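You operate a simulated robot arm through the tools that you are given. There is no shell and no other tool.

Carry out the task below with a simulated two-armed robot. There is one attempt and no reset: what you move stays moved.

TASK
On the desk side of the bed, fold the towel in half and then in half again.

Only the result counts: the job must be done as asked and must still hold three seconds after the hand-in. Knocking over, shifting, dropping, spilling or breaking anything else fails it. Flat cloth is picked up by pressing the open fingertips on it (5 to 10 N) and closing them slowly along it; thin cloth reads only 2 to 8 mm in the jaws.

THE ROBOT
Two 7-joint arms with two-finger parallel grippers on one trunk, on a base that drives. Base frame: it is fixed to the floor where the robot stands at the start and does not move with it; the origin is under the middle of the robot, x ahead of it, y to its left, z up. Readings come in mm, degrees, newtons and seconds.
The left shoulder is at the start at [69, 162, 995], the right one opposite. With the tool pointing down near the work surface each hand reaches from about 380 to 880 mm from the robot's upright axis, wherever it stands, measured 20 degrees to its own side. Places, roughly: desk side of the bed [2300, 1000, 700]; towel [2250, 1000, 750]. Payload 3.43 kg a hand.
The tool frame of a hand sits at the grasp point between the pads (the TCP): z along the fingers, y along the line on which they close. The tips reach 34 mm beyond it. The gripper opens to 128 mm. The fingers are 24 mm wide and 12 mm thick; the gripper's body (48 by 130 mm) begins 96 mm behind the TCP.
Orientation is that of the tool frame in the base frame, as a unit quaternion [x, y, z, w]. With the fingers straight down and closing along the base's y, the tool's x points along the base's -x, its y along +y and its z along -z.

THE INTERFACE
- The arms move only by the tool step_arm. It takes "left_series", "right_series" or both (then of equal length, played together; a hand with none holds still); each is a list of rows, each a list of 3 entries, a list of its own where there are three numbers: the shift along the tool's x, y, z in mm, then the turn, a rotation vector about the tool's x, y, z in degrees, then the opening in per cent of the stroke, from 0 (shut) to 100 (fully open). In form: [[[x, y, z], [wx, wy, wz], fingers], ...]. A call has 1 to 20 rows; each row shifts and turns the commanded pose from where the row before left it, along the tool's axes as they then stand. Each row takes 0.2 s and may step no farther than 50 mm and 8.6 degrees from the row before; otherwise, or with a gripper value out of range, the whole call is refused. Where a pose cannot be reached the arm comes as near as it can. A force on the tool above 40 N (or 10 N above the force at the start of the call, whichever is more), or a blocked arm, ends the call early, and 0.2 s more pass. The fingers move at their own pace (about 153 mm/s each) and stop on an object; they squeeze with about 44 N. The grip force told is the motor's: it shows also when the fingers shut on nothing. Time passes only in rows, and 0.2 s behind the last, so rows that do not move let the fingers close. The reply holds the time, the measured pose of the TCP, the force on the tool along the base axes, the opening and the grip force, in the units named above and with some noise, with the torque about the TCP (base axes, N m) and any sound that the robot's microphone picked up.
- Cameras (640 x 400 px; columns grow to the right, rows downward): "scene" is now at [137.2, -12.4, 1224.8]; the picture's right is [-0.12, -0.99, -0.00], its down [-0.56, 0.07, -0.82] and it looks along [0.82, -0.10, -0.57] (base axes); focal length 267 px, centre (320, 200). "left" rides on the left gripper at [76, 11, -160] in its tool frame; the picture's right is [-0.15, 0.99, 0.00], its down [-0.88, -0.13, -0.46] and it looks along [-0.45, -0.07, 0.89] (tool axes); focal length 234 px, centre (320, 200). "right" rides on the right gripper at [76, -11, -160] in its tool frame; the picture's right is [0.15, 0.99, 0.00], its down [-0.88, 0.13, -0.46] and it looks along [-0.45, 0.07, 0.89] (tool axes); focal length 234 px, centre (320, 200). There is no depth. A picture from a camera that has moved, and an enlarged one, comes with that camera's place and axes in the base frame and with its lens.
- get_image(camera): a new picture of that camera. The clock stands still meanwhile.
- move_column(by): slides the trunk up (or, below 0, down) by that many mm; the arms and the scene camera ride with it, the base frame stays. It gives what a move gives, with no picture.
- roll_base(legs): drives the robot by 1 to 6 legs, each [ahead, left, turn to the left] in mm, mm and degrees, along the robot's own axes; the way and the turn of a leg run together, so that a leg with both is an arc; at most 1500 mm and 180 degrees a leg. The arms and the cameras ride along, it lands a little off, and it stops where it bumps. It gives what a move gives.
- pan_tilt(pan, tilt): turns the head with the scene camera to pan (to the left, within 86 degrees either way) and tilt (down, from -29 to 69), counted from straight ahead of the robot. It gives what a move gives.
- enlarge(camera, box): a new picture of the part [left, top, right, bottom] of that camera's present view, enlarged. The clock stands still meanwhile.
- hand_in(): hands the job in; it is judged then, once.

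Nothing tells you exact positions but the pictures and the camera data. Unless the task says otherwise, let go and move clear before handing in.

The tools are called as name(argument=value, ...) on one line, values as JSON. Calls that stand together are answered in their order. step_arm: Moves the arms, as the interface text tells. Its arguments: {"type":"object","properties":{"left_series":{"type":"array","items":{"type":"array"}},"right_series":{"type":"array","items":{"type":"array"}}},"required":[]} The other tools are called the same way: move_column (by) slides the trunk up or down; roll_base (legs) drives the base; pan_tilt (pan, tilt) turns the head that bears the scene camera; get_image (camera) takes a picture; enlarge (camera, box) takes an enlarged picture of a part of a camera's view; hand_in () hands the job in.

At the start:

```text
t: 0.0
left_tcp_pos: [663.4, 316.1, 879.9]
left_orientation: [-0.001, 1.0, 0.0, 0.0]
left_ft_force: [-0.1, 0.1, 0.3]
left_wrist_torque: [-0.04, -0.02, 0.0]
left_width: 128.3
left_finger_force: 0.0
right_tcp_pos: [649.3, -315.4, 932.3]
right_orientation: [0.0, 1.0, -0.001, 0.0]
right_ft_force: [0.3, 0.8, 0.0]
right_wrist_torque: [-0.03, 0.05, 0.03]
right_width: 128.1
right_finger_force: 0.1
trunk travel left (down, up): [-475.0, 465.0]
robot x, y, heading: [1.6, 0.2, 0.0]
head pan, tilt: [-7.2, 34.6]
```

scene: 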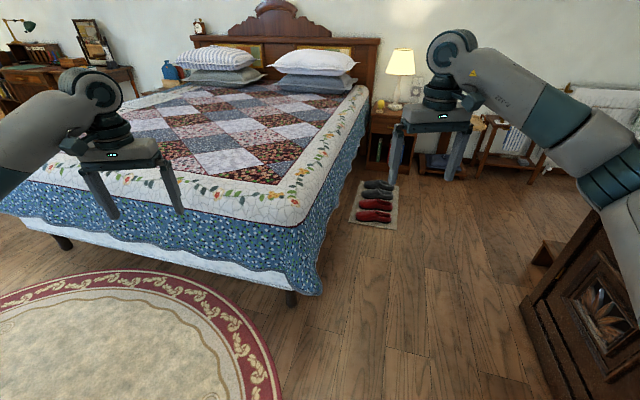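
right: 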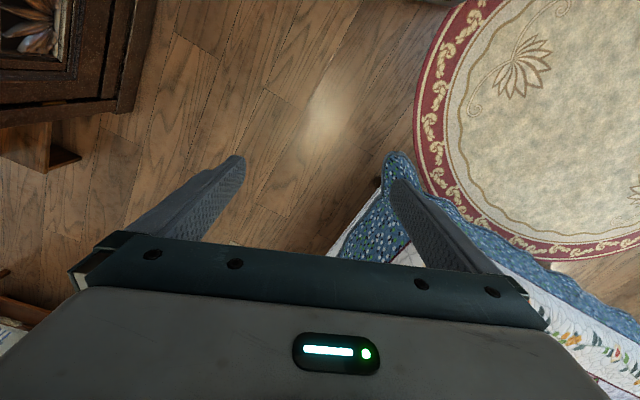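
left: 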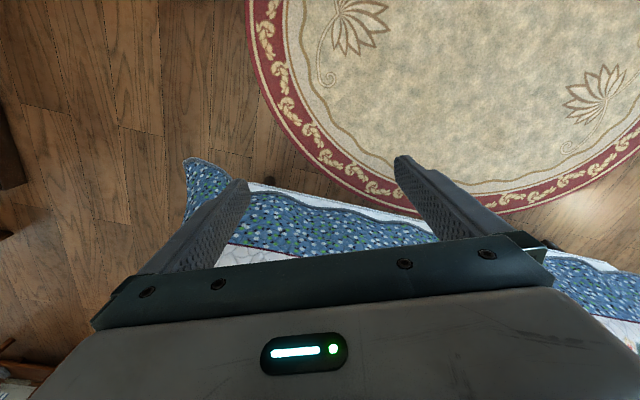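

The bed is ahead and slightly left, and the desk stands beyond it to the far left; the towel should be on the bed's left (desk) side near [2250, 1000, 750]. I'll look around with the head first.

pan_tilt(pan=25, tilt=20)

get_image(camera="scene")

enlarge(camera="scene", box=[160, 80, 480, 280])

pan_tilt(pan=65, tilt=30)

get_image(camera="scene")

```text
t: 1.0
left_tcp_pos: [663.1, 315.4, 880.3]
left_orientation: [0.0, 1.0, 0.0, 0.0]
left_ft_force: [0.7, 0.4, 0.5]
left_wrist_torque: [-0.01, -0.02, -0.02]
left_width: 128.0
left_finger_force: 0.0
right_tcp_pos: [648.0, -316.3, 932.5]
right_orientation: [0.0, 1.0, 0.0, 0.0]
right_ft_force: [-0.1, 0.3, 0.5]
right_wrist_torque: [0.01, -0.04, -0.02]
right_width: 128.3
right_finger_force: 0.1
trunk travel left (down, up): [-475.0, 465.0]
robot x, y, heading: [-2.2, -2.3, 0.1]
head pan, tilt: [25.0, 20.0]
```

```text
taken
camera scene: at [133.9, 37.6, 1248.0], right [0.42, -0.91, 0.0], down [-0.31, -0.14, -0.94], along [0.85, 0.4, -0.34], focal length 267 px, centre (320, 200)
```

scene: 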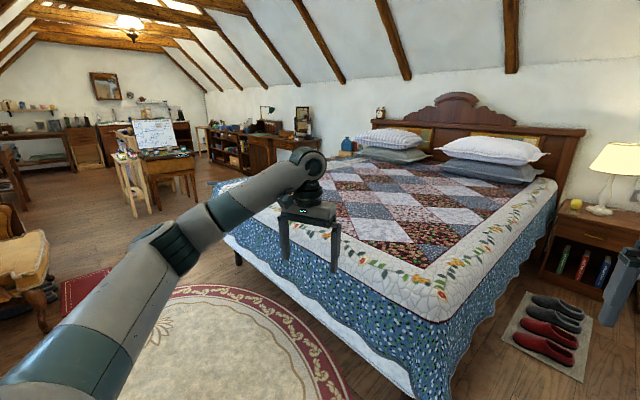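

```text
2.00 times, centred on (320, 180) of scene
camera zoom: at [133.9, 37.6, 1248.0], right [0.42, -0.91, 0.0], down [-0.31, -0.14, -0.94], along [0.85, 0.4, -0.34], focal length 533 px, centre (320, 240)
```

zoom: 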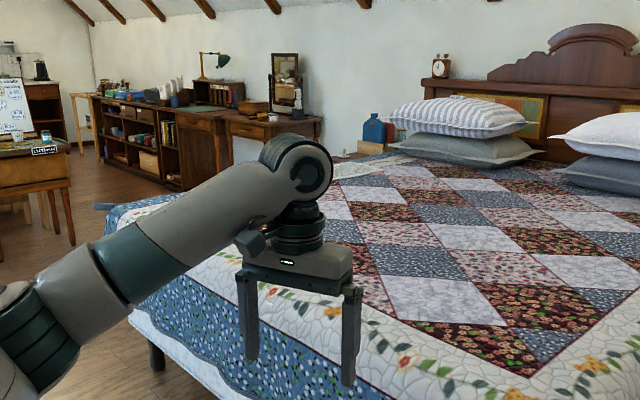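

```text
t: 2.0
left_tcp_pos: [662.4, 314.9, 880.6]
left_orientation: [0.0, 1.0, 0.0, 0.001]
left_ft_force: [1.2, -0.1, -0.1]
left_wrist_torque: [0.0, 0.01, 0.03]
left_width: 127.9
left_finger_force: 0.1
right_tcp_pos: [647.7, -317.2, 932.6]
right_orientation: [-0.001, 1.0, 0.0, 0.0]
right_ft_force: [-0.3, 0.6, 0.1]
right_wrist_torque: [0.02, -0.02, -0.03]
right_width: 127.9
right_finger_force: 0.0
trunk travel left (down, up): [-475.0, 465.0]
robot x, y, heading: [0.8, -2.2, 0.5]
head pan, tilt: [65.0, 30.0]
```

```text
taken
camera scene: at [87.8, 80.4, 1232.0], right [0.91, -0.42, 0.0], down [-0.21, -0.45, -0.87], along [0.37, 0.78, -0.5], focal length 267 px, centre (320, 200)
```

scene: 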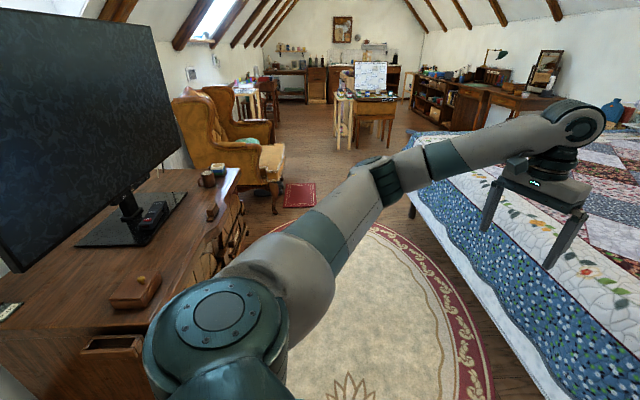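

The pale towel lies at the bed's left edge; the bed itself is turned about 25° to the right of my heading. I'll raise the trunk for clearance and a better view, then look along the route around the foot of the bed.

move_column(by=350)

pan_tilt(pan=30, tilt=30)

get_image(camera="scene")

pan_tilt(pan=75, tilt=45)

get_image(camera="scene")

```text
t: 5.5
left_tcp_pos: [662.0, 315.9, 1231.2]
left_orientation: [-0.001, 1.0, 0.0, -0.001]
left_ft_force: [0.3, -0.6, 0.5]
left_wrist_torque: [0.03, -0.03, 0.01]
left_width: 128.2
left_finger_force: 0.0
right_tcp_pos: [648.0, -316.7, 1283.3]
right_orientation: [0.0, 1.0, 0.001, 0.0]
right_ft_force: [-1.1, -0.5, -0.3]
right_wrist_torque: [-0.01, 0.03, 0.03]
right_width: 128.1
right_finger_force: 0.0
trunk travel left (down, up): [-825.0, 115.0]
robot x, y, heading: [-0.5, 1.9, -0.0]
head pan, tilt: [65.0, 30.0]
```

```text
t: 6.5
left_tcp_pos: [663.1, 315.6, 1230.6]
left_orientation: [-0.001, 1.0, 0.0, 0.0]
left_ft_force: [0.6, 1.0, 0.0]
left_wrist_torque: [0.01, -0.02, -0.01]
left_width: 128.1
left_finger_force: 0.0
right_tcp_pos: [648.4, -314.7, 1283.1]
right_orientation: [0.001, 1.0, 0.0, 0.001]
right_ft_force: [-0.2, 0.2, 0.7]
right_wrist_torque: [-0.02, -0.01, 0.0]
right_width: 128.1
right_finger_force: 0.1
trunk travel left (down, up): [-825.0, 115.0]
robot x, y, heading: [-1.3, -2.9, -0.3]
head pan, tilt: [30.0, 30.0]
```

```text
taken
camera scene: at [127.7, 43.7, 1582.0], right [0.5, -0.87, 0.0], down [-0.43, -0.25, -0.87], along [0.75, 0.43, -0.5], focal length 267 px, centre (320, 200)
```

scene: 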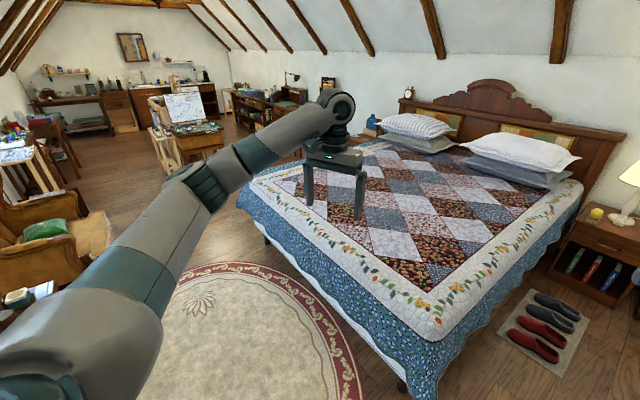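

```text
t: 7.6
left_tcp_pos: [663.4, 314.7, 1231.2]
left_orientation: [0.0, 1.0, 0.0, 0.0]
left_ft_force: [0.4, -0.2, 0.1]
left_wrist_torque: [-0.01, -0.02, 0.0]
left_width: 128.1
left_finger_force: 0.2
right_tcp_pos: [649.7, -315.0, 1281.7]
right_orientation: [0.0, 1.0, 0.001, 0.0]
right_ft_force: [-0.2, -0.6, 0.0]
right_wrist_torque: [-0.02, -0.01, -0.02]
right_width: 128.1
right_finger_force: 0.1
trunk travel left (down, up): [-825.0, 115.0]
robot x, y, heading: [3.0, 0.2, -0.1]
head pan, tilt: [75.0, 45.0]
```

```text
taken
camera scene: at [70.6, 77.0, 1559.4], right [0.97, -0.26, 0.0], down [-0.18, -0.68, -0.71], along [0.18, 0.68, -0.71], focal length 267 px, centre (320, 200)
```

scene: 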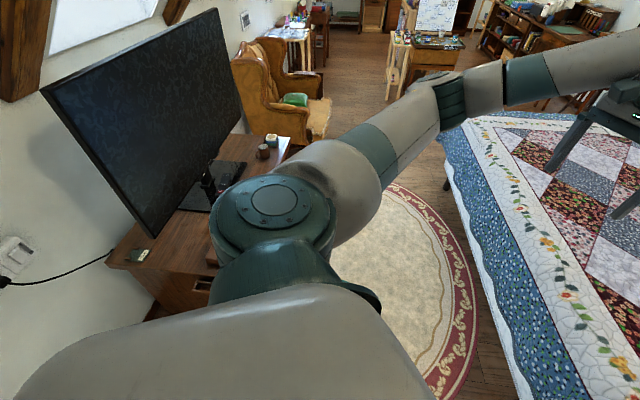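

The corridor between the TV cabinet and the bed foot is clear. I'll edge ahead slightly and slide left along the foot of the bed, then look again.

roll_base(legs=[[80, 0, 0], [350, 940, 0]])

get_image(camera="scene")

pan_tilt(pan=20, tilt=35)

get_image(camera="scene")

```text
t: 13.4
left_tcp_pos: [1075.7, 1260.0, 1231.5]
left_orientation: [-0.01, 1.0, 0.001, -0.001]
left_ft_force: [-0.2, 0.7, 0.0]
left_wrist_torque: [0.02, 0.0, 0.02]
left_width: 127.9
left_finger_force: 0.0
right_tcp_pos: [1074.7, 628.8, 1282.5]
right_orientation: [-0.011, 1.0, 0.001, -0.001]
right_ft_force: [-0.1, 0.3, 0.6]
right_wrist_torque: [0.02, -0.01, 0.0]
right_width: 127.8
right_finger_force: 0.1
trunk travel left (down, up): [-825.0, 115.0]
robot x, y, heading: [417.8, 933.3, 1.2]
head pan, tilt: [75.0, 45.0]
```

```text
taken
camera scene: at [489.1, 1009.8, 1562.8], right [0.97, -0.24, 0.0], down [-0.17, -0.69, -0.71], along [0.17, 0.69, -0.71], focal length 267 px, centre (320, 200)
```

scene: 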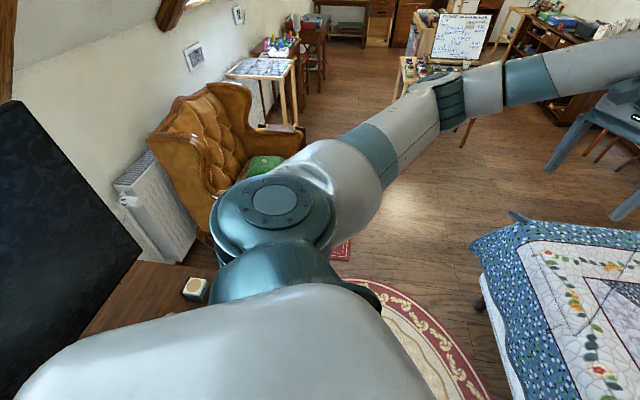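

```text
t: 14.6
left_tcp_pos: [1076.7, 1260.1, 1230.1]
left_orientation: [-0.01, 1.0, 0.0, 0.001]
left_ft_force: [-0.1, -0.5, 0.4]
left_wrist_torque: [0.0, 0.0, 0.01]
left_width: 127.9
left_finger_force: 0.1
right_tcp_pos: [1075.4, 629.8, 1280.7]
right_orientation: [-0.01, 1.0, 0.0, 0.0]
right_ft_force: [0.2, 0.0, 0.8]
right_wrist_torque: [-0.02, -0.05, -0.03]
right_width: 127.8
right_finger_force: 0.2
trunk travel left (down, up): [-825.0, 115.0]
robot x, y, heading: [419.6, 931.0, 1.2]
head pan, tilt: [20.0, 35.0]
```

```text
taken
camera scene: at [551.9, 963.3, 1577.6], right [0.36, -0.93, 0.0], down [-0.54, -0.21, -0.82], along [0.76, 0.3, -0.57], focal length 267 px, centre (320, 200)
```

scene: 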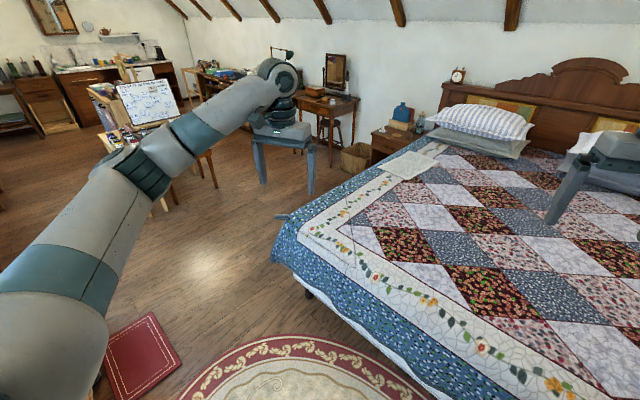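

I now see the towel flat on the bed's left edge near the pillows, and a red item on the floor near the route. I'll look at both closer.

enlarge(camera="scene", box=[320, 100, 520, 225])

enlarge(camera="scene", box=[60, 275, 260, 400])

pan_tilt(pan=50, tilt=60)

get_image(camera="scene")

```text
3.20 times, centred on (420, 162) of scene
camera zoom: at [551.9, 963.3, 1577.6], right [0.36, -0.93, 0.0], down [-0.54, -0.21, -0.82], along [0.76, 0.3, -0.57], focal length 854 px, centre (0, 320)
```

zoom: 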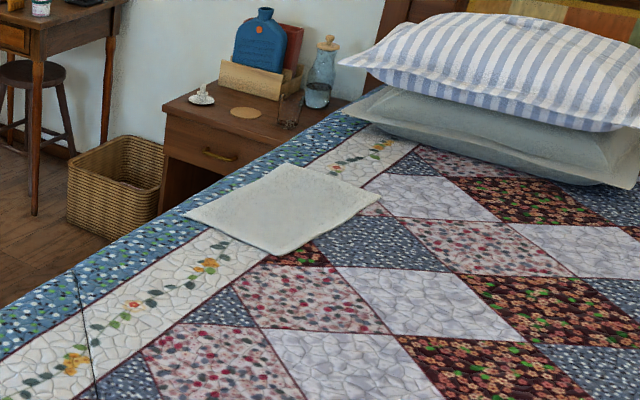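

```text
3.20 times, centred on (160, 338) of scene
camera zoom: at [551.9, 963.3, 1577.6], right [0.36, -0.93, 0.0], down [-0.54, -0.21, -0.82], along [0.76, 0.3, -0.57], focal length 854 px, centre (832, -240)
```

zoom: 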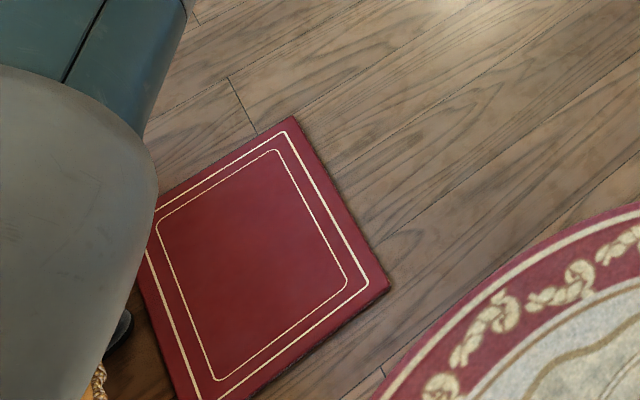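

```text
t: 15.6
left_tcp_pos: [1076.5, 1260.4, 1228.8]
left_orientation: [-0.011, 1.0, 0.0, 0.0]
left_ft_force: [-0.2, 0.6, 0.5]
left_wrist_torque: [0.01, -0.02, 0.02]
left_width: 127.9
left_finger_force: 0.2
right_tcp_pos: [1075.7, 627.8, 1281.4]
right_orientation: [-0.01, 1.0, 0.0, 0.0]
right_ft_force: [-0.1, 0.6, 0.6]
right_wrist_torque: [0.0, -0.03, 0.0]
right_width: 128.1
right_finger_force: 0.0
trunk travel left (down, up): [-825.0, 115.0]
robot x, y, heading: [421.7, 932.9, 1.1]
head pan, tilt: [50.0, 60.0]
```

```text
taken
camera scene: at [511.7, 983.2, 1543.3], right [0.78, -0.63, 0.0], down [-0.54, -0.67, -0.5], along [0.31, 0.39, -0.87], focal length 267 px, centre (320, 200)
```

scene: 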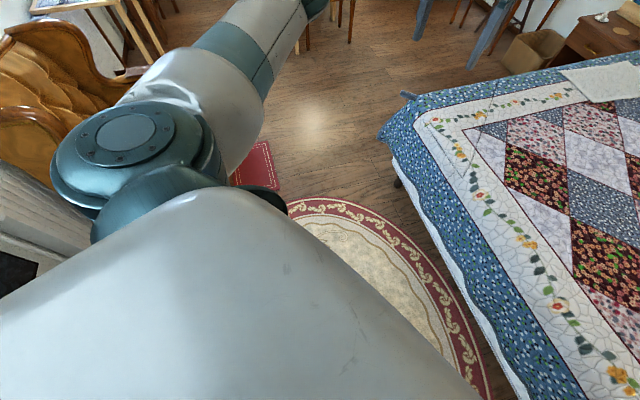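

The towel is about 380 × 230 mm, its long side running along the bed's left edge, near [2270, 1000, 750]. I'll continue through the gap between the bed's foot corner and the small red mat.

roll_base(legs=[[665, 775, 0]])

pan_tilt(pan=0, tilt=45)

get_image(camera="scene")

pan_tilt(pan=60, tilt=45)

get_image(camera="scene")

```text
t: 20.8
left_tcp_pos: [1701.0, 2045.0, 1228.9]
left_orientation: [-0.016, 1.0, 0.001, -0.001]
left_ft_force: [0.1, -0.4, -0.1]
left_wrist_torque: [0.0, 0.02, 0.02]
left_width: 128.1
left_finger_force: 0.0
right_tcp_pos: [1705.0, 1414.3, 1280.8]
right_orientation: [-0.014, 1.0, 0.0, -0.001]
right_ft_force: [-0.2, -0.6, -0.3]
right_wrist_torque: [0.0, 0.04, 0.02]
right_width: 127.9
right_finger_force: 0.1
trunk travel left (down, up): [-825.0, 115.0]
robot x, y, heading: [1045.7, 1706.1, 1.4]
head pan, tilt: [50.0, 60.0]
```

```text
t: 21.9
left_tcp_pos: [1700.5, 2035.5, 1231.0]
left_orientation: [-0.015, 1.0, 0.004, 0.0]
left_ft_force: [-0.3, 0.0, 0.7]
left_wrist_torque: [0.01, 0.0, 0.0]
left_width: 128.1
left_finger_force: 0.1
right_tcp_pos: [1704.8, 1403.0, 1277.6]
right_orientation: [-0.015, 1.0, 0.003, 0.001]
right_ft_force: [0.1, 0.2, 0.5]
right_wrist_torque: [-0.03, 0.0, 0.02]
right_width: 127.8
right_finger_force: 0.0
trunk travel left (down, up): [-825.0, 115.0]
robot x, y, heading: [1046.2, 1709.2, 1.6]
head pan, tilt: [0.0, 45.0]
```

```text
taken
camera scene: at [1176.6, 1730.7, 1560.9], right [0.03, -1.0, 0.01], down [-0.71, -0.03, -0.71], along [0.71, 0.01, -0.71], focal length 267 px, centre (320, 200)
```

scene: 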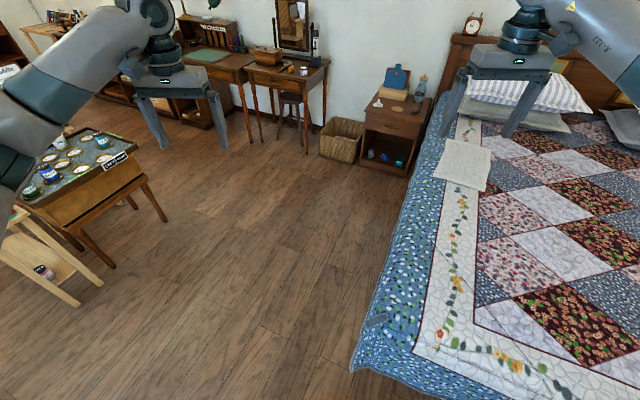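

```text
t: 23.2
left_tcp_pos: [1699.8, 2034.8, 1232.0]
left_orientation: [-0.016, 1.0, 0.004, 0.0]
left_ft_force: [-0.3, -0.2, 0.1]
left_wrist_torque: [-0.02, -0.04, -0.01]
left_width: 128.1
left_finger_force: 0.1
right_tcp_pos: [1703.9, 1402.8, 1278.4]
right_orientation: [-0.015, 1.0, 0.004, 0.0]
right_ft_force: [-0.3, 0.5, 0.2]
right_wrist_torque: [-0.03, -0.01, -0.04]
right_width: 128.4
right_finger_force: 0.2
trunk travel left (down, up): [-825.0, 115.0]
robot x, y, heading: [1047.2, 1708.2, 1.9]
head pan, tilt: [60.0, 45.0]
```

```text
taken
camera scene: at [1133.8, 1799.3, 1560.2], right [0.88, -0.47, 0.01], down [-0.34, -0.63, -0.7], along [0.34, 0.61, -0.71], focal length 267 px, centre (320, 200)
```

scene: 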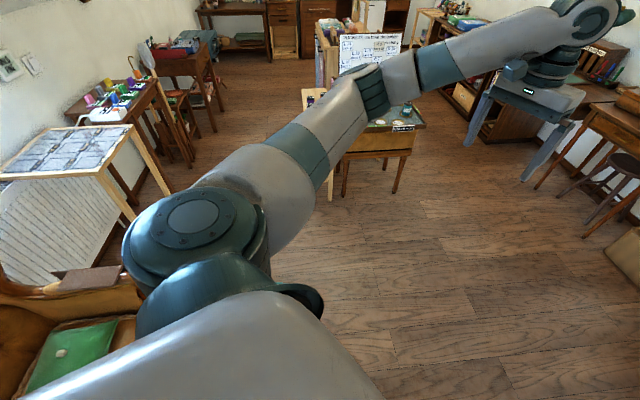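

The robot seems slightly tilted, maybe over the edge of the red mat. Let me check what is around the base before moving on.

pan_tilt(pan=86, tilt=69)

get_image(camera="scene")

pan_tilt(pan=-40, tilt=69)

get_image(camera="scene")

```text
t: 24.1
left_tcp_pos: [1699.2, 2036.0, 1231.7]
left_orientation: [-0.016, 1.0, 0.005, -0.001]
left_ft_force: [0.3, -0.3, 0.2]
left_wrist_torque: [0.04, 0.0, -0.01]
left_width: 127.8
left_finger_force: 0.0
right_tcp_pos: [1703.5, 1404.4, 1277.0]
right_orientation: [-0.015, 1.0, 0.004, -0.001]
right_ft_force: [-0.8, -0.8, 0.4]
right_wrist_torque: [-0.04, 0.01, 0.03]
right_width: 128.0
right_finger_force: 0.0
trunk travel left (down, up): [-825.0, 115.0]
robot x, y, heading: [1043.0, 1707.6, 1.7]
head pan, tilt: [85.9, 68.8]
```

```text
taken
camera scene: at [1097.5, 1783.2, 1531.5], right [1.0, -0.04, 0.0], down [-0.04, -0.93, -0.35], along [0.02, 0.35, -0.94], focal length 267 px, centre (320, 200)
```

scene: 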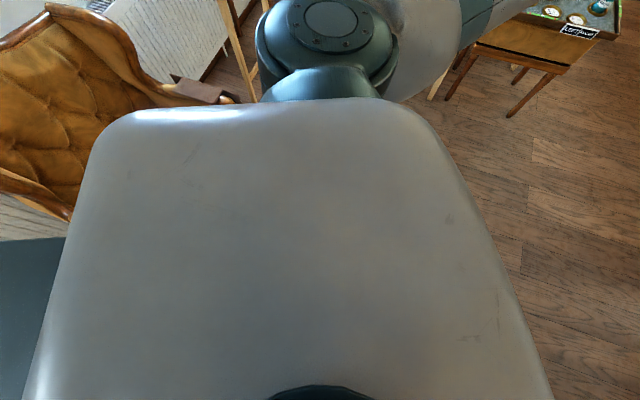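

```text
t: 26.2
left_tcp_pos: [1698.8, 2034.7, 1231.1]
left_orientation: [-0.015, 1.0, 0.004, 0.001]
left_ft_force: [-0.6, 0.0, -0.5]
left_wrist_torque: [0.0, 0.03, -0.01]
left_width: 128.0
left_finger_force: 0.1
right_tcp_pos: [1703.6, 1403.3, 1277.1]
right_orientation: [-0.014, 1.0, 0.004, -0.001]
right_ft_force: [-0.2, 0.5, 0.3]
right_wrist_torque: [0.02, 0.02, 0.0]
right_width: 127.9
right_finger_force: 0.0
trunk travel left (down, up): [-825.0, 115.0]
robot x, y, heading: [1045.4, 1705.8, 1.8]
head pan, tilt: [-40.0, 68.8]
```

```text
taken
camera scene: at [1139.0, 1692.7, 1532.5], right [-0.62, -0.79, 0.01], down [-0.73, 0.57, -0.37], along [0.28, -0.23, -0.93], focal length 267 px, centre (320, 200)
```

scene: 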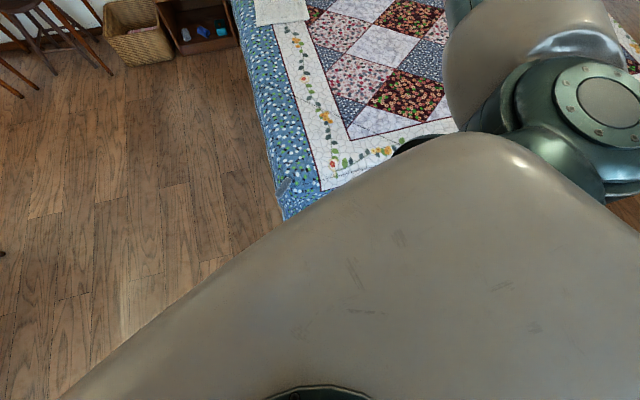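

The bed's foot corner hem is about 390 mm from my axis. I'll swing out past the corner, then along the side, and turn to face the bed's left edge.

roll_base(legs=[[292, 232, 0], [620, 10, 0]])

pan_tilt(pan=-50, tilt=50)

get_image(camera="scene")

```text
t: 31.7
left_tcp_pos: [2602.2, 2321.0, 1231.0]
left_orientation: [-0.023, 1.0, 0.005, 0.0]
left_ft_force: [0.1, 0.8, 0.3]
left_wrist_torque: [0.0, -0.01, 0.01]
left_width: 128.0
left_finger_force: 0.0
right_tcp_pos: [2616.1, 1690.3, 1277.2]
right_orientation: [-0.023, 1.0, 0.004, 0.001]
right_ft_force: [-0.3, 1.2, -0.5]
right_wrist_torque: [0.03, -0.02, -0.01]
right_width: 127.8
right_finger_force: 0.0
trunk travel left (down, up): [-825.0, 115.0]
robot x, y, heading: [1953.5, 1985.5, 2.6]
head pan, tilt: [-40.0, 68.8]
```

```text
t: 32.5
left_tcp_pos: [2602.6, 2321.2, 1230.1]
left_orientation: [-0.023, 1.0, 0.005, 0.0]
left_ft_force: [1.5, -0.9, 0.1]
left_wrist_torque: [0.03, -0.01, 0.02]
left_width: 127.9
left_finger_force: 0.1
right_tcp_pos: [2617.5, 1690.2, 1276.8]
right_orientation: [-0.022, 1.0, 0.004, 0.0]
right_ft_force: [-0.2, -0.6, -0.2]
right_wrist_torque: [-0.01, 0.01, 0.02]
right_width: 127.8
right_finger_force: 0.1
trunk travel left (down, up): [-825.0, 115.0]
robot x, y, heading: [1953.2, 1985.5, 2.8]
head pan, tilt: [-50.0, 50.0]
```

```text
taken
camera scene: at [2056.5, 1932.6, 1552.2], right [-0.74, -0.68, 0.0], down [-0.52, 0.56, -0.64], along [0.43, -0.47, -0.77], focal length 267 px, centre (320, 200)
```

scene: 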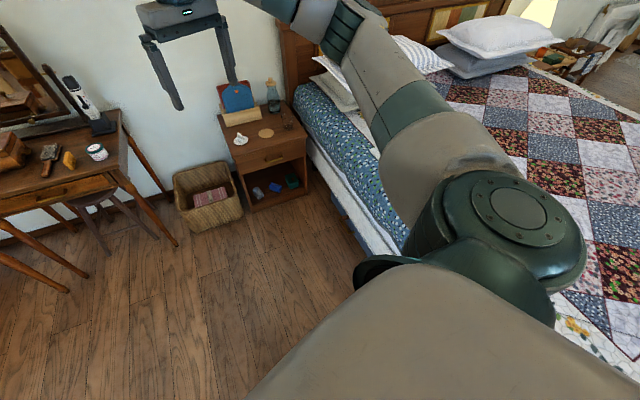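

I'm beside the bed's left edge with open floor around me. Turning right to face the bed squarely.

roll_base(legs=[[0, 0, -60], [0, 0, -60]])

pan_tilt(pan=25, tilt=45)

get_image(camera="scene")

```text
t: 38.2
left_tcp_pos: [1912.8, 1257.7, 1230.6]
left_orientation: [0.855, 0.518, 0.003, 0.005]
left_ft_force: [-0.7, -0.3, -0.7]
left_wrist_torque: [-0.01, 0.02, 0.02]
left_width: 128.3
left_finger_force: 0.0
right_tcp_pos: [1361.9, 1564.2, 1274.9]
right_orientation: [0.856, 0.517, 0.002, 0.004]
right_ft_force: [-0.1, 0.5, 1.2]
right_wrist_torque: [-0.02, -0.02, 0.0]
right_width: 128.2
right_finger_force: 0.1
trunk travel left (down, up): [-825.0, 115.0]
robot x, y, heading: [1953.5, 1986.5, -117.8]
head pan, tilt: [-50.0, 50.0]
```

```text
t: 39.7
left_tcp_pos: [1913.6, 1257.1, 1230.5]
left_orientation: [0.856, 0.517, 0.003, 0.004]
left_ft_force: [-0.2, 0.2, 0.1]
left_wrist_torque: [-0.02, 0.02, -0.03]
left_width: 128.0
left_finger_force: 0.1
right_tcp_pos: [1362.1, 1564.0, 1276.9]
right_orientation: [0.856, 0.517, 0.002, 0.004]
right_ft_force: [0.2, -0.5, 0.2]
right_wrist_torque: [0.01, 0.01, 0.02]
right_width: 127.7
right_finger_force: 0.1
trunk travel left (down, up): [-825.0, 115.0]
robot x, y, heading: [1951.7, 1984.5, -117.9]
head pan, tilt: [25.0, 45.0]
```

```text
taken
camera scene: at [1926.0, 1861.0, 1559.3], right [-1.0, 0.05, 0.0], down [0.03, 0.71, -0.71], along [-0.03, -0.71, -0.71], focal length 267 px, centre (320, 200)
```

scene: 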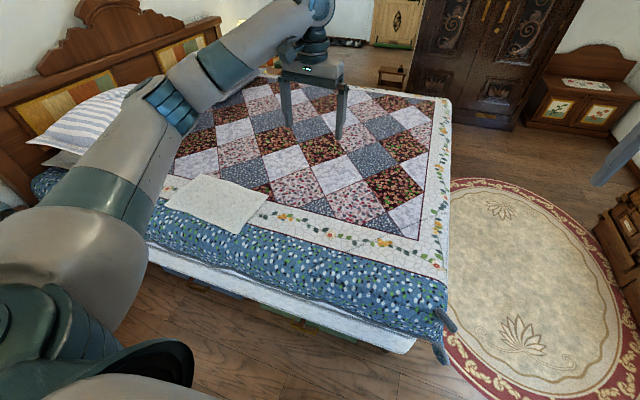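

The towel now lies ahead-left, centred near [2320, 1040]. I'll slide sideways until it is centred in front of me.

roll_base(legs=[[40, 755, 0]])

pan_tilt(pan=0, tilt=55)

get_image(camera="scene")

```text
t: 43.8
left_tcp_pos: [2569.4, 879.8, 1231.2]
left_orientation: [0.852, 0.524, 0.003, 0.004]
left_ft_force: [-0.8, -0.7, -0.3]
left_wrist_torque: [-0.01, 0.02, 0.03]
left_width: 128.1
left_finger_force: 0.0
right_tcp_pos: [2013.9, 1177.4, 1276.1]
right_orientation: [0.852, 0.524, 0.003, 0.005]
right_ft_force: [-0.5, 0.0, -0.2]
right_wrist_torque: [0.02, 0.02, 0.04]
right_width: 127.8
right_finger_force: 0.1
trunk travel left (down, up): [-825.0, 115.0]
robot x, y, heading: [2602.0, 1606.1, -116.9]
head pan, tilt: [25.0, 45.0]
```

```text
t: 44.6
left_tcp_pos: [2571.8, 878.8, 1229.4]
left_orientation: [0.852, 0.524, 0.003, 0.005]
left_ft_force: [0.7, 0.7, -0.6]
left_wrist_torque: [0.0, 0.01, -0.01]
left_width: 128.1
left_finger_force: 0.0
right_tcp_pos: [2013.3, 1177.4, 1276.6]
right_orientation: [0.852, 0.524, 0.002, 0.004]
right_ft_force: [0.0, 0.3, -0.7]
right_wrist_torque: [0.01, -0.02, -0.02]
right_width: 128.2
right_finger_force: 0.1
trunk travel left (down, up): [-825.0, 115.0]
robot x, y, heading: [2601.0, 1611.4, -116.9]
head pan, tilt: [0.0, 55.0]
```

```text
taken
camera scene: at [2543.8, 1499.9, 1545.9], right [-0.89, 0.45, 0.0], down [0.37, 0.73, -0.57], along [-0.26, -0.51, -0.82], focal length 267 px, centre (320, 200)
```

scene: 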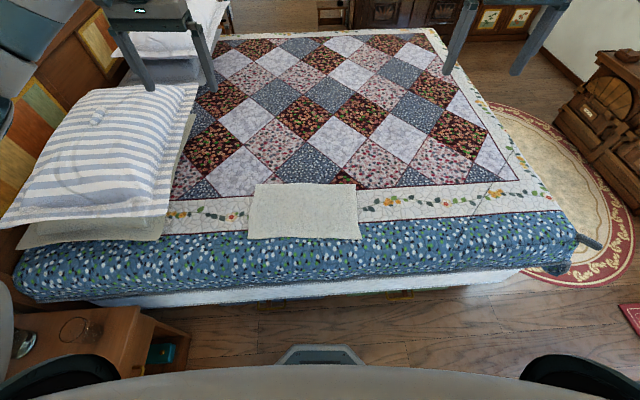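

The towel is right in front of me: about 374 × 231 mm, from roughly 525 to 755 mm ahead. I'll lower the trunk and bring both hands over the two far corners for a closer look through the wrist cameras.

move_column(by=-300)

step_arm(left_series=[[[-14, -18, 0], [0, 0, 0], 100], [[-14, -18, 0], [0, 0, 0], 80], [[-14, -18, 0], [0, 0, 0], 60], [[-15, -19, 0], [0, 0, 0], 45], [[-15, -19, 0], [0, 0, 0], 35]], right_series=[[[-17, 43, 9], [0, 0, 0], 100], [[-17, 43, 9], [0, 0, 0], 80], [[-17, 43, 9], [0, 0, 0], 60], [[-17, 43, 9], [0, 0, 0], 45], [[-17, 43, 9], [0, 0, 0], 35]])

get_image(camera="scene")

get_image(camera="left")

get_image(camera="right")

```text
t: 47.6
left_tcp_pos: [2571.0, 878.5, 930.7]
left_orientation: [0.851, 0.525, 0.003, 0.005]
left_ft_force: [-0.2, -0.7, 0.0]
left_wrist_torque: [0.02, -0.01, -0.05]
left_width: 128.1
left_finger_force: 0.1
right_tcp_pos: [2012.8, 1178.0, 977.4]
right_orientation: [0.852, 0.524, 0.002, 0.003]
right_ft_force: [0.6, -0.8, -0.5]
right_wrist_torque: [0.05, -0.01, 0.01]
right_width: 127.9
right_finger_force: 0.0
trunk travel left (down, up): [-525.0, 415.0]
robot x, y, heading: [2600.7, 1609.3, -116.8]
head pan, tilt: [0.0, 55.0]
```

```text
t: 48.9
left_tcp_pos: [2457.6, 856.1, 927.2]
left_orientation: [0.852, 0.524, 0.003, 0.004]
left_ft_force: [0.8, 0.1, -0.5]
left_wrist_torque: [0.02, 0.01, -0.01]
left_width: 45.0
left_finger_force: 0.1
right_tcp_pos: [2165.2, 1000.9, 931.0]
right_orientation: [0.852, 0.523, 0.003, 0.004]
right_ft_force: [0.2, -0.3, -0.7]
right_wrist_torque: [0.02, 0.02, -0.01]
right_width: 44.6
right_finger_force: 0.1
trunk travel left (down, up): [-525.0, 415.0]
robot x, y, heading: [2596.8, 1609.8, -116.7]
head pan, tilt: [0.0, 55.0]
```

```text
taken
camera scene: at [2544.4, 1498.7, 1245.7], right [-0.89, 0.45, 0.0], down [0.37, 0.73, -0.57], along [-0.26, -0.51, -0.82], focal length 267 px, centre (320, 200)
```

scene: 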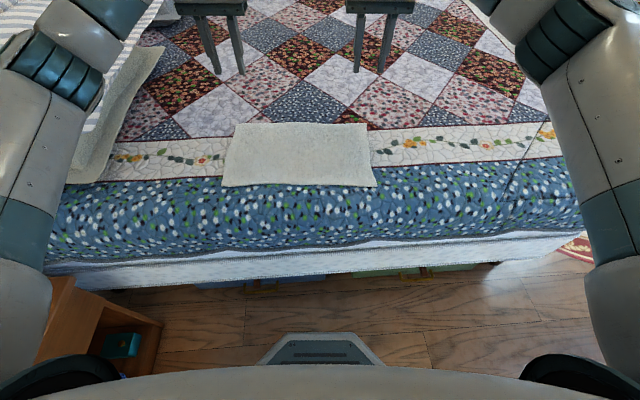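

```text
taken
camera left: at [2497.9, 918.8, 1088.5], right [0.82, -0.58, 0.01], down [-0.52, -0.73, 0.45], along [-0.26, -0.38, -0.89], focal length 234 px, centre (320, 200)
```

left: 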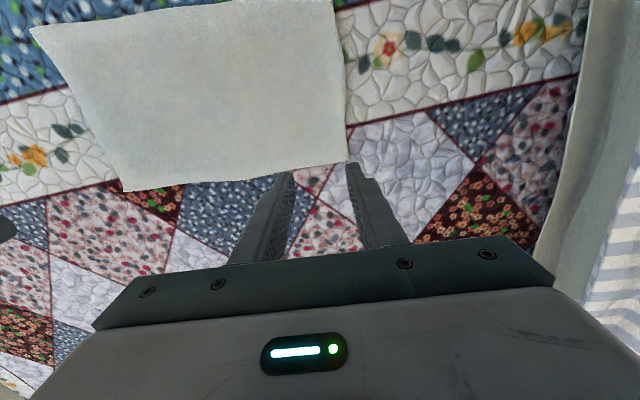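

```text
taken
camera right: at [2188.7, 1075.7, 1090.2], right [0.95, -0.32, 0.01], down [-0.28, -0.84, 0.46], along [-0.14, -0.44, -0.89], focal length 234 px, centre (320, 200)
```

right: 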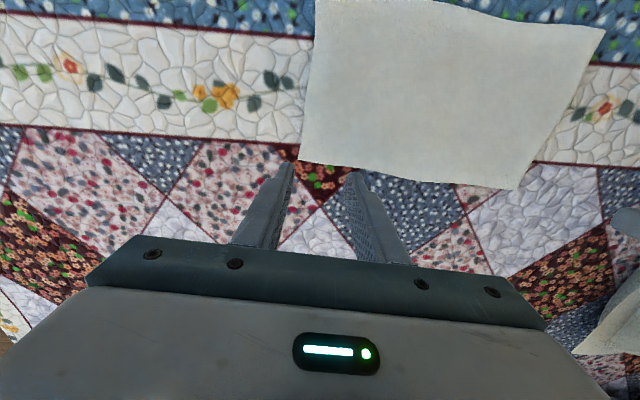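

Triangulating from scene and wrist cameras puts the towel top at z ≈ 710, size about 397 × 246 mm, far corners near [2470, 792] and [2118, 973]. I'll bring the open fingertips close above the two far corners and check.

step_arm(left_series=[[[-12, 3, 32], [0, 0, 0], 31], [[-12, 3, 32], [0, 0, 0], 31], [[-11, 3, 32], [0, 0, 0], 31], [[-11, 2, 31], [0, 0, 0], 31], [[0, 0, 0], [0, 0, 0], 31]], right_series=[[[-11, 1, 33], [0, 0, 0], 31], [[-11, 1, 33], [0, 0, 0], 31], [[-11, 1, 33], [0, 0, 0], 31], [[-10, 2, 32], [0, 0, 0], 31], [[0, 0, 0], [0, 0, 0], 31]])

get_image(camera="left")

get_image(camera="right")

get_image(camera="scene")

```text
t: 50.0
left_tcp_pos: [2447.6, 810.6, 807.4]
left_orientation: [0.852, 0.524, 0.003, 0.004]
left_ft_force: [-0.1, -0.5, 0.3]
left_wrist_torque: [-0.04, 0.0, -0.01]
left_width: 39.8
left_finger_force: 0.1
right_tcp_pos: [2154.4, 962.2, 805.8]
right_orientation: [0.852, 0.524, 0.001, 0.004]
right_ft_force: [0.7, 0.0, 0.5]
right_wrist_torque: [-0.05, 0.02, 0.02]
right_width: 39.6
right_finger_force: 0.0
trunk travel left (down, up): [-525.0, 415.0]
robot x, y, heading: [2600.9, 1609.9, -117.0]
head pan, tilt: [0.0, 55.0]
```

```text
taken
camera left: at [2487.8, 873.9, 967.0], right [0.82, -0.58, 0.01], down [-0.52, -0.72, 0.46], along [-0.25, -0.38, -0.89], focal length 234 px, centre (320, 200)
```

left: 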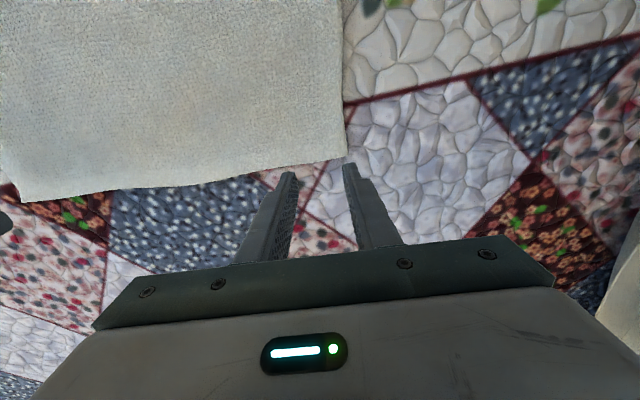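

```text
taken
camera right: at [2177.6, 1036.7, 963.7], right [0.95, -0.32, 0.01], down [-0.28, -0.84, 0.46], along [-0.14, -0.44, -0.89], focal length 234 px, centre (320, 200)
```

right: 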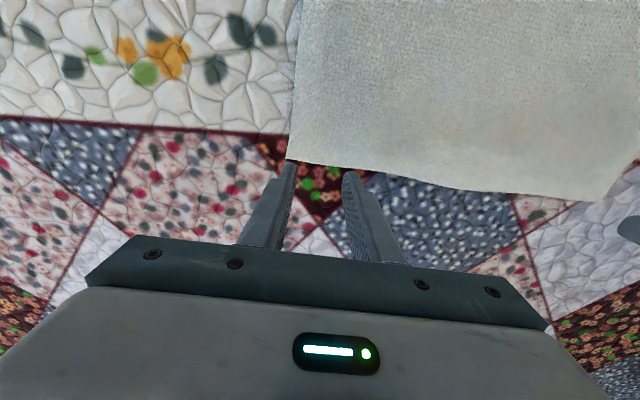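

```text
taken
camera scene: at [2544.0, 1501.0, 1246.0], right [-0.89, 0.45, 0.0], down [0.37, 0.73, -0.57], along [-0.26, -0.51, -0.82], focal length 267 px, centre (320, 200)
```

scene: 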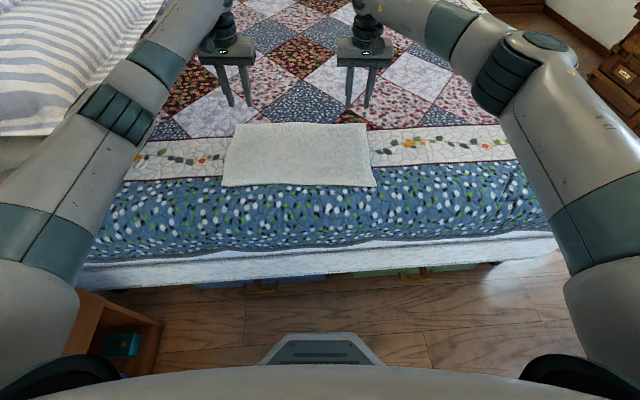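

Both fingertips are just above the far corners (z of cloth ≈ 710 confirmed). I'll fine-adjust and descend most of the way, then feel for contact.

step_arm(left_series=[[[-1, -1, 13], [0, 0, 0], 31], [[-1, -1, 13], [0, 0, 0], 31], [[-1, -1, 13], [0, 0, 0], 31], [[-1, -1, 13], [0, 0, 0], 31], [[0, 0, 0], [0, 0, 0], 31]], right_series=[[[-1, 0, 13], [0, 0, 0], 31], [[-1, 0, 13], [0, 0, 0], 31], [[-1, 0, 13], [0, 0, 0], 31], [[-1, 0, 13], [0, 0, 0], 31], [[0, 0, 0], [0, 0, 0], 31]])

get_image(camera="left")

get_image(camera="right")

```text
t: 51.2
left_tcp_pos: [2441.7, 805.6, 751.9]
left_orientation: [0.852, 0.524, 0.003, 0.004]
left_ft_force: [0.8, 0.3, 0.5]
left_wrist_torque: [-0.04, -0.01, 0.01]
left_width: 39.8
left_finger_force: 0.1
right_tcp_pos: [2151.6, 959.3, 749.2]
right_orientation: [0.852, 0.523, 0.003, 0.004]
right_ft_force: [-0.2, 1.0, -0.5]
right_wrist_torque: [0.0, 0.02, 0.02]
right_width: 39.7
right_finger_force: 0.0
trunk travel left (down, up): [-525.0, 415.0]
robot x, y, heading: [2597.5, 1611.5, -117.0]
head pan, tilt: [0.0, 55.0]
```

```text
taken
camera left: at [2483.1, 870.1, 912.5], right [0.82, -0.58, 0.01], down [-0.52, -0.73, 0.45], along [-0.25, -0.38, -0.89], focal length 234 px, centre (320, 200)
```

left: 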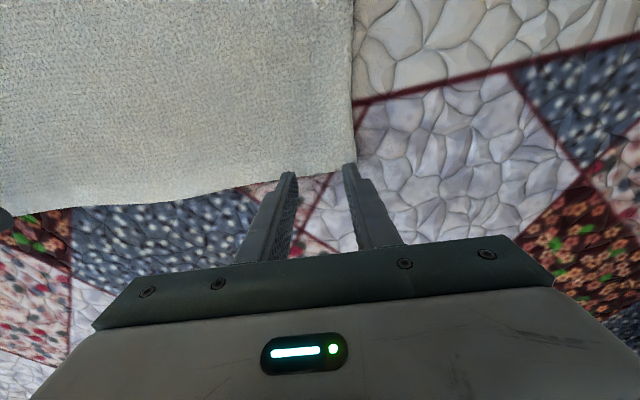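

```text
taken
camera right: at [2175.7, 1034.1, 908.4], right [0.95, -0.32, 0.01], down [-0.29, -0.84, 0.46], along [-0.14, -0.44, -0.89], focal length 234 px, centre (320, 200)
```

right: 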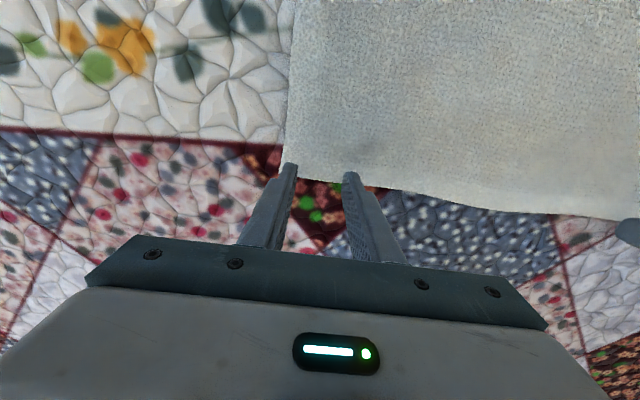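

Fingertips are about 8 mm above the cloth with ~12–15 mm overlap on the far edge. Now pressing down gently to feel contact.

step_arm(left_series=[[[3, 0, 2], [0, 0, 0], 31], [[0, 0, 2], [0, 0, 0], 31], [[0, 0, 2], [0, 0, 0], 31], [[0, 0, 0], [0, 0, 0], 31]], right_series=[[[0, 0, 2], [0, 0, 0], 31], [[0, 0, 1], [0, 0, 0], 31], [[0, 0, 1], [0, 0, 0], 31], [[0, 0, 0], [0, 0, 0], 31]])

```text
t: 52.2
left_tcp_pos: [2443.1, 810.3, 744.3]
left_orientation: [0.852, 0.524, 0.003, 0.005]
left_ft_force: [0.7, 0.7, 0.2]
left_wrist_torque: [0.01, -0.02, 0.0]
left_width: 39.6
left_finger_force: 0.0
right_tcp_pos: [2151.7, 959.3, 746.3]
right_orientation: [0.852, 0.524, 0.002, 0.005]
right_ft_force: [0.0, -0.2, -0.3]
right_wrist_torque: [0.02, 0.01, -0.01]
right_width: 39.7
right_finger_force: 0.1
trunk travel left (down, up): [-525.0, 415.0]
robot x, y, heading: [2599.1, 1611.7, -116.5]
head pan, tilt: [0.0, 55.0]
```

step_arm(left_series=[[[0, 0, 2], [0, 0, 0], 31], [[0, 0, 1], [0, 0, 0], 31], [[0, 0, 0], [0, 0, 0], 31]], right_series=[[[0, 0, 2], [0, 0, 0], 31], [[0, 0, 2], [0, 0, 0], 31], [[0, 0, 0], [0, 0, 0], 31]])

```text
t: 53.0
left_tcp_pos: [2443.4, 810.4, 742.7]
left_orientation: [0.851, 0.525, 0.002, 0.004]
left_ft_force: [-0.2, 1.1, 0.2]
left_wrist_torque: [-0.02, 0.0, -0.01]
left_width: 40.0
left_finger_force: 0.1
right_tcp_pos: [2153.3, 959.6, 740.8]
right_orientation: [0.852, 0.524, 0.002, 0.004]
right_ft_force: [-1.1, 1.2, -0.5]
right_wrist_torque: [0.04, 0.02, 0.0]
right_width: 39.6
right_finger_force: 0.0
trunk travel left (down, up): [-525.0, 415.0]
robot x, y, heading: [2599.8, 1609.4, -116.9]
head pan, tilt: [0.0, 55.0]
```

No contact yet; continuing in small steps.

step_arm(left_series=[[[0, 0, 2], [0, 0, 0], 31], [[0, 0, 2], [0, 0, 0], 31], [[0, 0, 0], [0, 0, 0], 31]], right_series=[[[0, 0, 1], [0, 0, 0], 31], [[0, 0, 1], [0, 0, 0], 31], [[0, 0, 0], [0, 0, 0], 31]])

```text
t: 53.9
left_tcp_pos: [2443.0, 809.5, 737.1]
left_orientation: [0.852, 0.524, 0.002, 0.005]
left_ft_force: [1.1, -1.6, 3.9]
left_wrist_torque: [-0.01, 0.04, -0.01]
left_width: 39.6
left_finger_force: 0.2
right_tcp_pos: [2153.1, 961.5, 740.6]
right_orientation: [0.852, 0.523, 0.004, 0.004]
right_ft_force: [0.9, 0.0, -0.5]
right_wrist_torque: [0.05, 0.01, 0.01]
right_width: 39.6
right_finger_force: 0.1
trunk travel left (down, up): [-525.0, 415.0]
robot x, y, heading: [2597.3, 1612.5, -116.6]
head pan, tilt: [0.0, 55.0]
```

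step_arm(left_series=[[[0, 0, 1], [0, 0, 0], 31], [[0, 0, 0], [0, 0, 0], 31], [[0, 0, 0], [0, 0, 0], 31]], right_series=[[[0, 0, 2], [0, 0, 0], 31], [[0, 0, 1], [0, 0, 0], 31], [[0, 0, 0], [0, 0, 0], 31]])

```text
t: 54.6
left_tcp_pos: [2442.7, 809.9, 737.1]
left_orientation: [0.851, 0.524, 0.002, 0.004]
left_ft_force: [0.0, -2.8, 8.6]
left_wrist_torque: [0.03, 0.12, 0.01]
left_width: 39.4
left_finger_force: 0.1
right_tcp_pos: [2154.4, 959.8, 739.3]
right_orientation: [0.852, 0.524, 0.002, 0.004]
right_ft_force: [0.0, 1.8, 2.0]
right_wrist_torque: [0.01, 0.02, -0.01]
right_width: 39.4
right_finger_force: 0.0
trunk travel left (down, up): [-525.0, 415.0]
robot x, y, heading: [2596.6, 1606.0, -116.7]
head pan, tilt: [0.0, 55.0]
```

step_arm(left_series=[[[0, 0, 0], [0, 0, 0], 31], [[0, 0, 0], [0, 0, 0], 31]], right_series=[[[0, 0, 1], [0, 0, 0], 31], [[0, 0, 0], [0, 0, 0], 31]])

get_image(camera="left")

get_image(camera="right")

```text
t: 55.2
left_tcp_pos: [2442.8, 810.2, 737.1]
left_orientation: [0.852, 0.524, 0.002, 0.005]
left_ft_force: [-1.1, -3.9, 8.4]
left_wrist_torque: [-0.06, 0.13, 0.06]
left_width: 39.4
left_finger_force: 0.0
right_tcp_pos: [2152.7, 959.4, 739.0]
right_orientation: [0.852, 0.524, 0.002, 0.005]
right_ft_force: [0.5, 1.7, 3.2]
right_wrist_torque: [0.11, -0.02, 0.01]
right_width: 39.8
right_finger_force: 0.1
trunk travel left (down, up): [-525.0, 415.0]
robot x, y, heading: [2598.6, 1611.0, -117.0]
head pan, tilt: [0.0, 55.0]
```

```text
taken
camera left: at [2484.7, 874.0, 897.9], right [0.82, -0.58, 0.01], down [-0.52, -0.72, 0.46], along [-0.26, -0.38, -0.89], focal length 234 px, centre (320, 200)
```

left: 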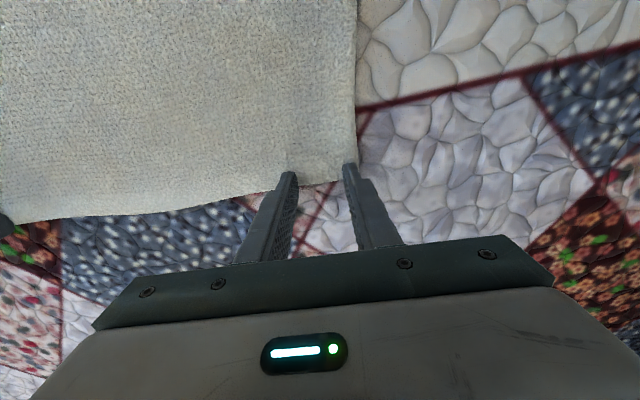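

```text
taken
camera right: at [2176.0, 1033.6, 897.0], right [0.95, -0.32, 0.01], down [-0.28, -0.84, 0.46], along [-0.14, -0.44, -0.89], focal length 234 px, centre (320, 200)
```

right: 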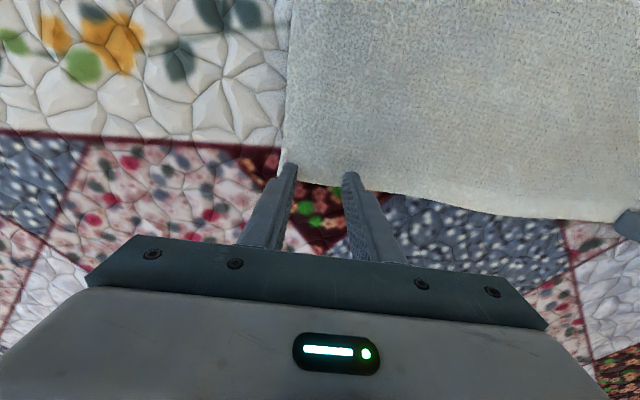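

Left presses at 8 N, right at 3 N; one more mm on the right, then I close both slowly along the edge.

step_arm(left_series=[[[0, 0, 0], [0, 0, 0], 31], [[0, 0, 0], [0, 0, 0], 28], [[0, 0, 0], [0, 0, 0], 25], [[0, 0, 0], [0, 0, 0], 22], [[0, 0, 0], [0, 0, 0], 19], [[0, 0, 0], [0, 0, 0], 16], [[0, 0, 0], [0, 0, 0], 13], [[0, 0, 0], [0, 0, 0], 10], [[0, 0, 0], [0, 0, 0], 7], [[0, 0, 0], [0, 0, 0], 4], [[0, 0, 0], [0, 0, 0], 1], [[0, 0, 0], [0, 0, 0], 0], [[0, 0, 0], [0, 0, 0], 0]], right_series=[[[0, 0, 1], [0, 0, 0], 31], [[0, 0, 0], [0, 0, 0], 28], [[0, 0, 0], [0, 0, 0], 25], [[0, 0, 0], [0, 0, 0], 22], [[0, 0, 0], [0, 0, 0], 19], [[0, 0, 0], [0, 0, 0], 16], [[0, 0, 0], [0, 0, 0], 13], [[0, 0, 0], [0, 0, 0], 10], [[0, 0, 0], [0, 0, 0], 7], [[0, 0, 0], [0, 0, 0], 4], [[0, 0, 0], [0, 0, 0], 1], [[0, 0, 0], [0, 0, 0], 0], [[0, 0, 0], [0, 0, 0], 0]])

get_image(camera="left")

get_image(camera="right")

```text
t: 58.0
left_tcp_pos: [2444.3, 811.0, 738.9]
left_orientation: [0.852, 0.524, 0.003, 0.005]
left_ft_force: [-3.1, 2.1, 4.2]
left_wrist_torque: [0.08, 0.07, 0.01]
left_width: 4.3
left_finger_force: 38.2
right_tcp_pos: [2151.3, 959.9, 737.1]
right_orientation: [0.852, 0.524, 0.002, 0.005]
right_ft_force: [0.5, 1.5, 13.5]
right_wrist_torque: [0.1, -0.05, -0.01]
right_width: 0.0
right_finger_force: 32.6
trunk travel left (down, up): [-525.0, 415.0]
robot x, y, heading: [2601.2, 1606.1, -116.8]
head pan, tilt: [0.0, 55.0]
```

```text
taken
camera left: at [2484.9, 874.6, 898.1], right [0.82, -0.58, 0.01], down [-0.52, -0.72, 0.46], along [-0.26, -0.38, -0.89], focal length 234 px, centre (320, 200)
```

left: 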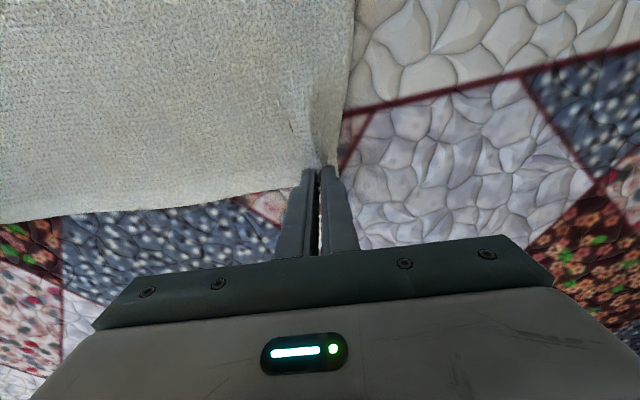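

```text
taken
camera right: at [2176.5, 1034.3, 895.9], right [0.95, -0.32, 0.01], down [-0.28, -0.84, 0.46], along [-0.14, -0.44, -0.89], focal length 234 px, centre (320, 200)
```

right: 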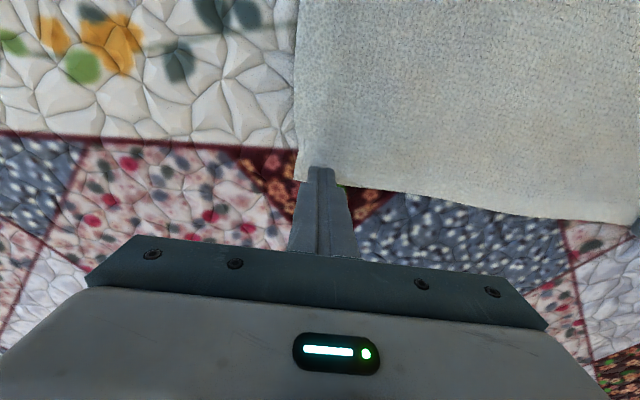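

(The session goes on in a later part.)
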